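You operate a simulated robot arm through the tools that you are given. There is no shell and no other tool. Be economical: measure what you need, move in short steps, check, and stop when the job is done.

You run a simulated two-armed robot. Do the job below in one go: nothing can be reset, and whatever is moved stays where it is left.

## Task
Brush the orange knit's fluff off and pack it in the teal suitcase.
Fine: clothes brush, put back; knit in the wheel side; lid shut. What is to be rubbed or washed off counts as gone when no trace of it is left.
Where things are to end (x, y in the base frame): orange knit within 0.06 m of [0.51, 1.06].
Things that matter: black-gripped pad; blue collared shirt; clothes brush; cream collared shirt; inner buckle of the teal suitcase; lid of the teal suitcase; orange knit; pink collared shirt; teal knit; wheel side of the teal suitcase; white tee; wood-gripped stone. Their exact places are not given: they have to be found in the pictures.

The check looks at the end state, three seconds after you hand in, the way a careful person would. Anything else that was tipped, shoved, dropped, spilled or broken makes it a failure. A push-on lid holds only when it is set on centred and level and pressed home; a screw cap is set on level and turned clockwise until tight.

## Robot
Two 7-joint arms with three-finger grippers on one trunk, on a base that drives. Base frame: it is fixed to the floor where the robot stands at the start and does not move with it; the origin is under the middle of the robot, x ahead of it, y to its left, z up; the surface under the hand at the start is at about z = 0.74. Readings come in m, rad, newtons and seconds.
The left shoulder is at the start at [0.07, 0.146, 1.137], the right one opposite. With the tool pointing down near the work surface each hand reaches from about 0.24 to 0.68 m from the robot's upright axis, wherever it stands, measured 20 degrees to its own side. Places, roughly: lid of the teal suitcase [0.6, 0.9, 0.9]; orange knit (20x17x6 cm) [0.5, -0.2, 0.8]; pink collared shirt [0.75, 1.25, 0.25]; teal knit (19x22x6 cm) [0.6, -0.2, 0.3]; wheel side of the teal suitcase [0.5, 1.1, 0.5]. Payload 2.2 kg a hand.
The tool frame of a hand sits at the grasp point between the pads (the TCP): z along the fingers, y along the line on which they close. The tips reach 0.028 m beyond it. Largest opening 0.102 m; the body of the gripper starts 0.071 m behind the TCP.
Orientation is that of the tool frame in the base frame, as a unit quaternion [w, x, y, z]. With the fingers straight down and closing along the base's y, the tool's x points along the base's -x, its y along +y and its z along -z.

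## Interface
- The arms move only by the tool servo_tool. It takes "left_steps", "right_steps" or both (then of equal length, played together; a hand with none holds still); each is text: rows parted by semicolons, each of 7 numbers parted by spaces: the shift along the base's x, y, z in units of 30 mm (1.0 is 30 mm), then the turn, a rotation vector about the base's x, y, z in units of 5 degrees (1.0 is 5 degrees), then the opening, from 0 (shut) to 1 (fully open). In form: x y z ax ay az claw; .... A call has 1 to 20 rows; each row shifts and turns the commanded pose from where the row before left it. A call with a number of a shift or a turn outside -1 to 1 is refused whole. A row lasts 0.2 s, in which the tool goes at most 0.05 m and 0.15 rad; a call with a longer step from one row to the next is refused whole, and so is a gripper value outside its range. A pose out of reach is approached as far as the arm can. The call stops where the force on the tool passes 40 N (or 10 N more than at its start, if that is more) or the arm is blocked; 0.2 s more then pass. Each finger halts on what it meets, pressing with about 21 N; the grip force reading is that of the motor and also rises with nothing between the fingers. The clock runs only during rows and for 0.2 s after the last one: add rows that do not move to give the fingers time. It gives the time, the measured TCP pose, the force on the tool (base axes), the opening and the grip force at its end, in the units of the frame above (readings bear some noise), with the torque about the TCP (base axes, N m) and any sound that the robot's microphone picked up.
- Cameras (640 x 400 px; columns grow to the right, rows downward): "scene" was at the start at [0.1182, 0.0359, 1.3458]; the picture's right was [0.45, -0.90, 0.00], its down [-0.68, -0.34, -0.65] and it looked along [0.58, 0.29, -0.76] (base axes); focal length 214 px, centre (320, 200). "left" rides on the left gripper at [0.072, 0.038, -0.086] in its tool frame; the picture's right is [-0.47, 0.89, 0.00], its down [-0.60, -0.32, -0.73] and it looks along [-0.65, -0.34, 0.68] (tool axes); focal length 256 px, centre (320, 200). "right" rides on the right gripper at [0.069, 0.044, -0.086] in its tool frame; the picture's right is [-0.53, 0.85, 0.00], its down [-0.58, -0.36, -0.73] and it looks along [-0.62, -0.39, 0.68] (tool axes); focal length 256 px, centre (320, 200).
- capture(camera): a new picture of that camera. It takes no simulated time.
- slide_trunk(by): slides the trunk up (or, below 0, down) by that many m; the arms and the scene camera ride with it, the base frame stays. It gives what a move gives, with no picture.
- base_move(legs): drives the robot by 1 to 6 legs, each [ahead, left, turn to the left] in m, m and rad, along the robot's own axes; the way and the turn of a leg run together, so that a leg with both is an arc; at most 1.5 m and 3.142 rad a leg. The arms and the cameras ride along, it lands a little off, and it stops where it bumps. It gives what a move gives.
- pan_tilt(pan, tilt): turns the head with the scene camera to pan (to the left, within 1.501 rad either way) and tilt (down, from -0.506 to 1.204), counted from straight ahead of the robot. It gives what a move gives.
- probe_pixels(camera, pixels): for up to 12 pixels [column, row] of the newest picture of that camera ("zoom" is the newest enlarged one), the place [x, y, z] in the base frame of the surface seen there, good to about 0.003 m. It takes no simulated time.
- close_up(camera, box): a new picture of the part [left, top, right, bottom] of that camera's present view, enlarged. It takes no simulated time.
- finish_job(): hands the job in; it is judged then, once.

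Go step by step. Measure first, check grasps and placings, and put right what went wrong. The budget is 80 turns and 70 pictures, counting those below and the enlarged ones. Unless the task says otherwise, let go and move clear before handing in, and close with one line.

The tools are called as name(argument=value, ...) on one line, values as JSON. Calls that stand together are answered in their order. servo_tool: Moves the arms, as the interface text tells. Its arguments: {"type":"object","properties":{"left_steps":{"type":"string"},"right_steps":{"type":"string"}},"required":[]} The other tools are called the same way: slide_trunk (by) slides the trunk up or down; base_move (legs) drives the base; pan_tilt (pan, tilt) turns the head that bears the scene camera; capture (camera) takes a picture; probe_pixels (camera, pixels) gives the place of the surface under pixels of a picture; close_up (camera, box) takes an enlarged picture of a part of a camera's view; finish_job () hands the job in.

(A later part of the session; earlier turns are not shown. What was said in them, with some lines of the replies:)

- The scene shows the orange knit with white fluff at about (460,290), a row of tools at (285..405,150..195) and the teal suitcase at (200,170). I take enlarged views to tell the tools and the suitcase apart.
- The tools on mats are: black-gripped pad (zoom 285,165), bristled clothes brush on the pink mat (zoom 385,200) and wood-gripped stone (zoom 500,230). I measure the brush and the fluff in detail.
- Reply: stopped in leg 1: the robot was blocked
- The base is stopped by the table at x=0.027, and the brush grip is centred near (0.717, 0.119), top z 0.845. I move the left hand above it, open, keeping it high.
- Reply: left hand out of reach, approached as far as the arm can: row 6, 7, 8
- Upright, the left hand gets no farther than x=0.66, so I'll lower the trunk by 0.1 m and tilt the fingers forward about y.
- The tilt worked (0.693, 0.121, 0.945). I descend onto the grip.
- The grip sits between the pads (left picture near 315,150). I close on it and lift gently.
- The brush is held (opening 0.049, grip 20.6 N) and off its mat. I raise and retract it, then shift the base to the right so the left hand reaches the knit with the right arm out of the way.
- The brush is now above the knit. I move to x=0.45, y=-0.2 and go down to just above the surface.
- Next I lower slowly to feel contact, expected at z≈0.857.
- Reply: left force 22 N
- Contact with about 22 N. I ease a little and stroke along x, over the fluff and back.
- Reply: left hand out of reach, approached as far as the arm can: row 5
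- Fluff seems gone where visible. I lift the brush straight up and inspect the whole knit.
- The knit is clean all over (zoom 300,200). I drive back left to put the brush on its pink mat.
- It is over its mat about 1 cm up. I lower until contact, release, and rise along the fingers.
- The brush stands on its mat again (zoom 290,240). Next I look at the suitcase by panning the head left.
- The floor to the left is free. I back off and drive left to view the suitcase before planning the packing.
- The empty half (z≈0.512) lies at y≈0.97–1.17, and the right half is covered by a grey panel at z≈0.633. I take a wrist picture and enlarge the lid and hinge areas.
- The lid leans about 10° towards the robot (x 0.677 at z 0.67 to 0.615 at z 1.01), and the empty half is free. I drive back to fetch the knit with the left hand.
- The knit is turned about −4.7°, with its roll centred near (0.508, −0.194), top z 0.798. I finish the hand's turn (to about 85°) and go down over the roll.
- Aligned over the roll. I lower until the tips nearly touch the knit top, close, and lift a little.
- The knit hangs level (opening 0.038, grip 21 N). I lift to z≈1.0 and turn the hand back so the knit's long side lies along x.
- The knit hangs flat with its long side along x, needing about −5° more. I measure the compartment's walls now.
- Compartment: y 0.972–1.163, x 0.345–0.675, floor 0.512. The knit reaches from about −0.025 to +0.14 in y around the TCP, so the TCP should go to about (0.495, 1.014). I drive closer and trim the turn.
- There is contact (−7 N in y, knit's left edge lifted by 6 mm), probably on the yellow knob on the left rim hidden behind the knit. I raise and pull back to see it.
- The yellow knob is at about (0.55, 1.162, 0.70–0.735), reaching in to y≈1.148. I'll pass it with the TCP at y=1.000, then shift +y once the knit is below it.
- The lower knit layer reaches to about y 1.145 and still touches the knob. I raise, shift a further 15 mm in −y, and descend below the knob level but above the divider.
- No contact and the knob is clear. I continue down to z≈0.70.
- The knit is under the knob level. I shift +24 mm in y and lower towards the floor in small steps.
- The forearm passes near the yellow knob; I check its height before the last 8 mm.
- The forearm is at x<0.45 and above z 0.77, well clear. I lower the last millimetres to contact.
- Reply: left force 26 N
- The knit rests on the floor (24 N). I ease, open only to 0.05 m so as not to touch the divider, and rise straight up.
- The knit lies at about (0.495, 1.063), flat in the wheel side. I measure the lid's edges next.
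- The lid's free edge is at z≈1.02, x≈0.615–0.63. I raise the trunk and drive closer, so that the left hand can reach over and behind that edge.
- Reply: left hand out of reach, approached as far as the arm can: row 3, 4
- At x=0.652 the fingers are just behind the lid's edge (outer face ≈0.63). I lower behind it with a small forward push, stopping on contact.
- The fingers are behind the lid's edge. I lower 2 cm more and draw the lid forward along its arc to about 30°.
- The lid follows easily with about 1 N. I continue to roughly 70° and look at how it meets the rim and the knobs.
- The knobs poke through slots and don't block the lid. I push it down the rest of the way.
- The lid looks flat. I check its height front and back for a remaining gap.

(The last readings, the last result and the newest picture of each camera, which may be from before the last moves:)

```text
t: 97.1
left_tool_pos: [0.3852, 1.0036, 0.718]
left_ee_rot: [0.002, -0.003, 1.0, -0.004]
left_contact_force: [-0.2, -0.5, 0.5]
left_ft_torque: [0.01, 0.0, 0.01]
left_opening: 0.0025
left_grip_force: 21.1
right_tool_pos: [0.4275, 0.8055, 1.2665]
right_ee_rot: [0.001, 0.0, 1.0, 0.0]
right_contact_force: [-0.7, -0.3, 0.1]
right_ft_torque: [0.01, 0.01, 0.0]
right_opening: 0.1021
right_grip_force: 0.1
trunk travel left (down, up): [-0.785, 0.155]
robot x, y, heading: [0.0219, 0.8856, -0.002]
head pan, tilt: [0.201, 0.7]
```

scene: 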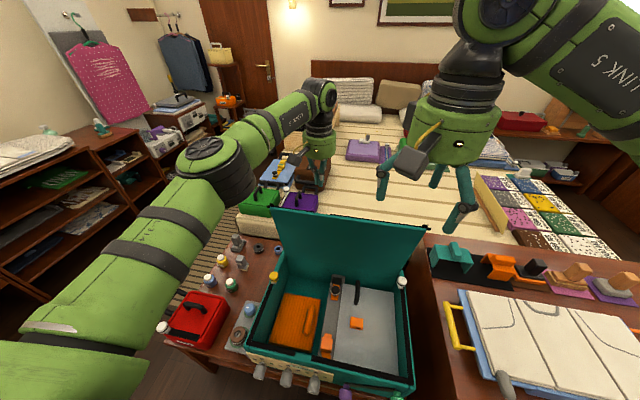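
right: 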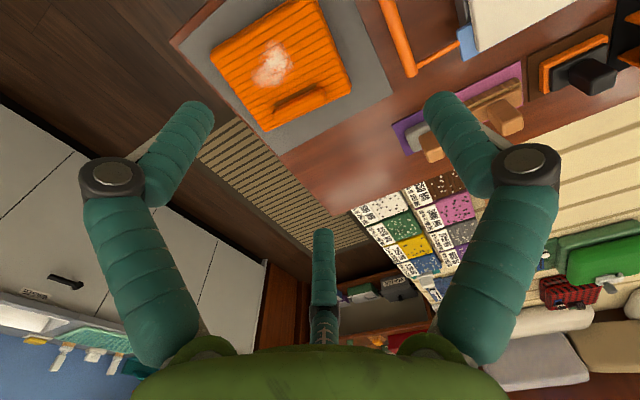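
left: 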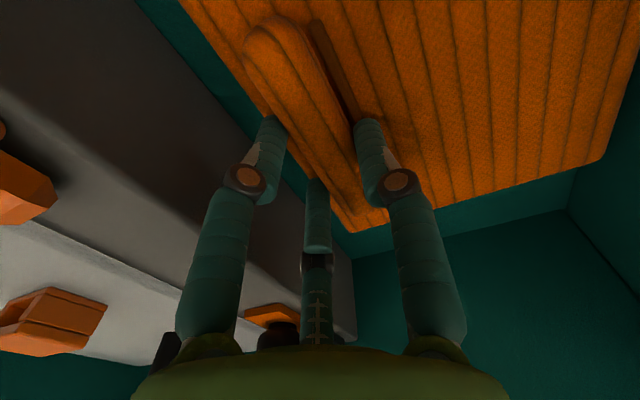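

The lid's front was about 12 mm high; it stays where it's pushed, so I press on until I feel firm contact.

servo_tool(left_steps="0 0 -0.08 0 0 0 0;0 0 -0.08 0 0 0 0;0 0 -0.08 0 0 0 0;0 0 -0.08 0 0 0 0;0 0 0 0 0 0 0;0 0 0 0 0 0 0")

close_up(camera="scene", box=[220, 180, 440, 380])

probe_pixels(camera="zoom", pixels=[[330, 330], [440, 350], [200, 300], [440, 200], [250, 160], [330, 240], [300, 365], [420, 395]])

```text
t: 98.0
left_tool_pos: [0.3854, 1.0044, 0.7159]
left_ee_rot: [0.004, -0.004, 1.0, -0.006]
left_contact_force: [-11.3, 6.2, 30.8]
left_ft_torque: [0.48, 0.42, -0.12]
left_opening: 0.006
left_grip_force: 31.3
right_tool_pos: [0.4246, 0.806, 1.2688]
right_ee_rot: [0.003, 0.0, 1.0, -0.001]
right_contact_force: [0.4, 0.4, -0.6]
right_ft_torque: [0.0, 0.04, -0.02]
right_opening: 0.1019
right_grip_force: 0.0
trunk travel left (down, up): [-0.785, 0.155]
robot x, y, heading: [0.0219, 0.8869, -0.003]
head pan, tilt: [0.201, 0.7]
stopped in row 4 (left hand): the force on the tool passed its limit at 45 N (the readings are from after the stop); the commanded pose is now the measured one
```

```text
2.00 times, centred on (330, 280) of scene
```

zoom: 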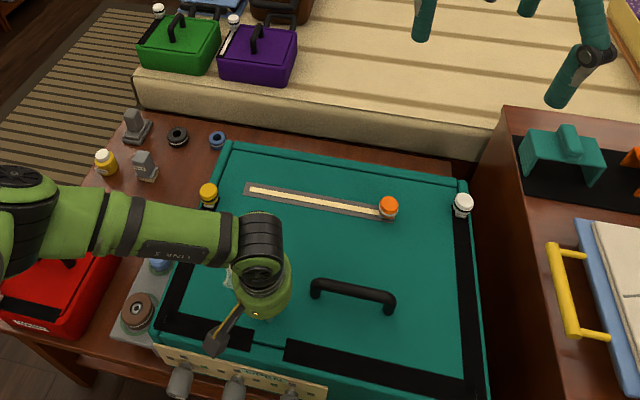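

```text
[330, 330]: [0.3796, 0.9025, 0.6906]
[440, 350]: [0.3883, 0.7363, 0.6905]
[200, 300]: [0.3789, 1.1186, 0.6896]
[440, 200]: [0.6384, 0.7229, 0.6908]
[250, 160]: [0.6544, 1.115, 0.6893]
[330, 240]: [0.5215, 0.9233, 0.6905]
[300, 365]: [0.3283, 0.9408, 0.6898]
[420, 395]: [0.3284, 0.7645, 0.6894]
```

The lid is level at z 0.690 everywhere and pressed home. I lift the hand clear, back off and take a last look.

servo_tool(left_steps="0 0 0.5 0 0 0 0;0 0 1 0 0 0 0;0 0 1 0 0 0 0;0 0 1 0 0 0 0;0 0 1 0 0 0 0;0 0 1 0 0 0 0;0 0 1 0 0 0 0;0 0 1 0 0 0 0;0 0 1 0 0 0 0;0 0 0 0 0 0 0.5")

base_move(legs=[[-0.25, 0, 0]])

capture(camera="scene")

close_up(camera="scene", box=[160, 170, 460, 340])

```text
t: 100.2
left_tool_pos: [0.3884, 1.0049, 0.9675]
left_ee_rot: [0.003, -0.004, 1.0, -0.005]
left_contact_force: [-0.4, -0.2, -0.2]
left_ft_torque: [-0.02, 0.0, -0.01]
left_opening: 0.0508
left_grip_force: 0.1
right_tool_pos: [0.4281, 0.8054, 1.269]
right_ee_rot: [0.001, 0.0, 1.0, 0.0]
right_contact_force: [-0.5, -0.1, -0.9]
right_ft_torque: [0.01, 0.03, -0.03]
right_opening: 0.1018
right_grip_force: 0.0
trunk travel left (down, up): [-0.785, 0.155]
robot x, y, heading: [0.0262, 0.8886, -0.003]
head pan, tilt: [0.201, 0.7]
```

```text
t: 102.0
left_tool_pos: [0.1349, 1.0039, 0.9669]
left_ee_rot: [0.003, -0.002, 1.0, -0.004]
left_contact_force: [0.2, 0.1, -0.4]
left_ft_torque: [0.02, 0.04, -0.02]
left_opening: 0.0509
left_grip_force: 0.0
right_tool_pos: [0.1752, 0.8031, 1.2664]
right_ee_rot: [0.0, 0.002, 1.0, -0.001]
right_contact_force: [-0.1, 0.9, 0.0]
right_ft_torque: [0.01, 0.0, 0.02]
right_opening: 0.1022
right_grip_force: 0.1
trunk travel left (down, up): [-0.785, 0.155]
robot x, y, heading: [-0.231, 0.888, -0.009]
head pan, tilt: [0.201, 0.7]
```

```text
15 pictures are left
```

scene: 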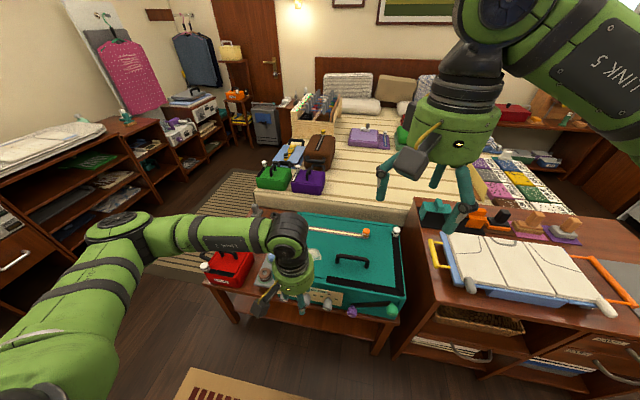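

```text
2.13 times, centred on (310, 255) of scene
```

zoom: 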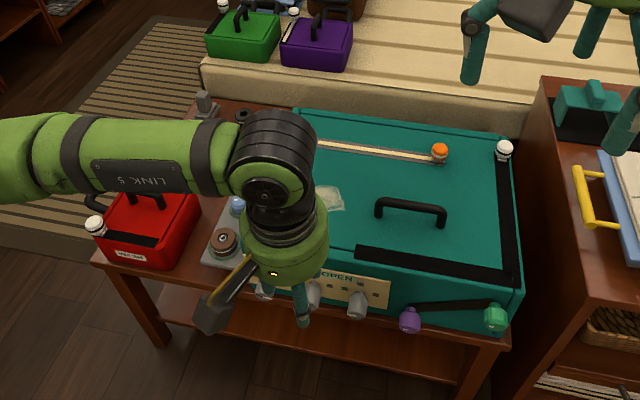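

The suitcase is shut and level, the brush is on its mat, the neighbouring things stand as before, and both hands are clear. I hand in.

finish_job()

```text
The job is handed in.
```

The orange knit is brushed clean and lies in the wheel side of the teal suitcase at about (0.495, 1.063). The clothes brush is back on its pink mat and the lid is shut level. I have no verdict yet from the check.
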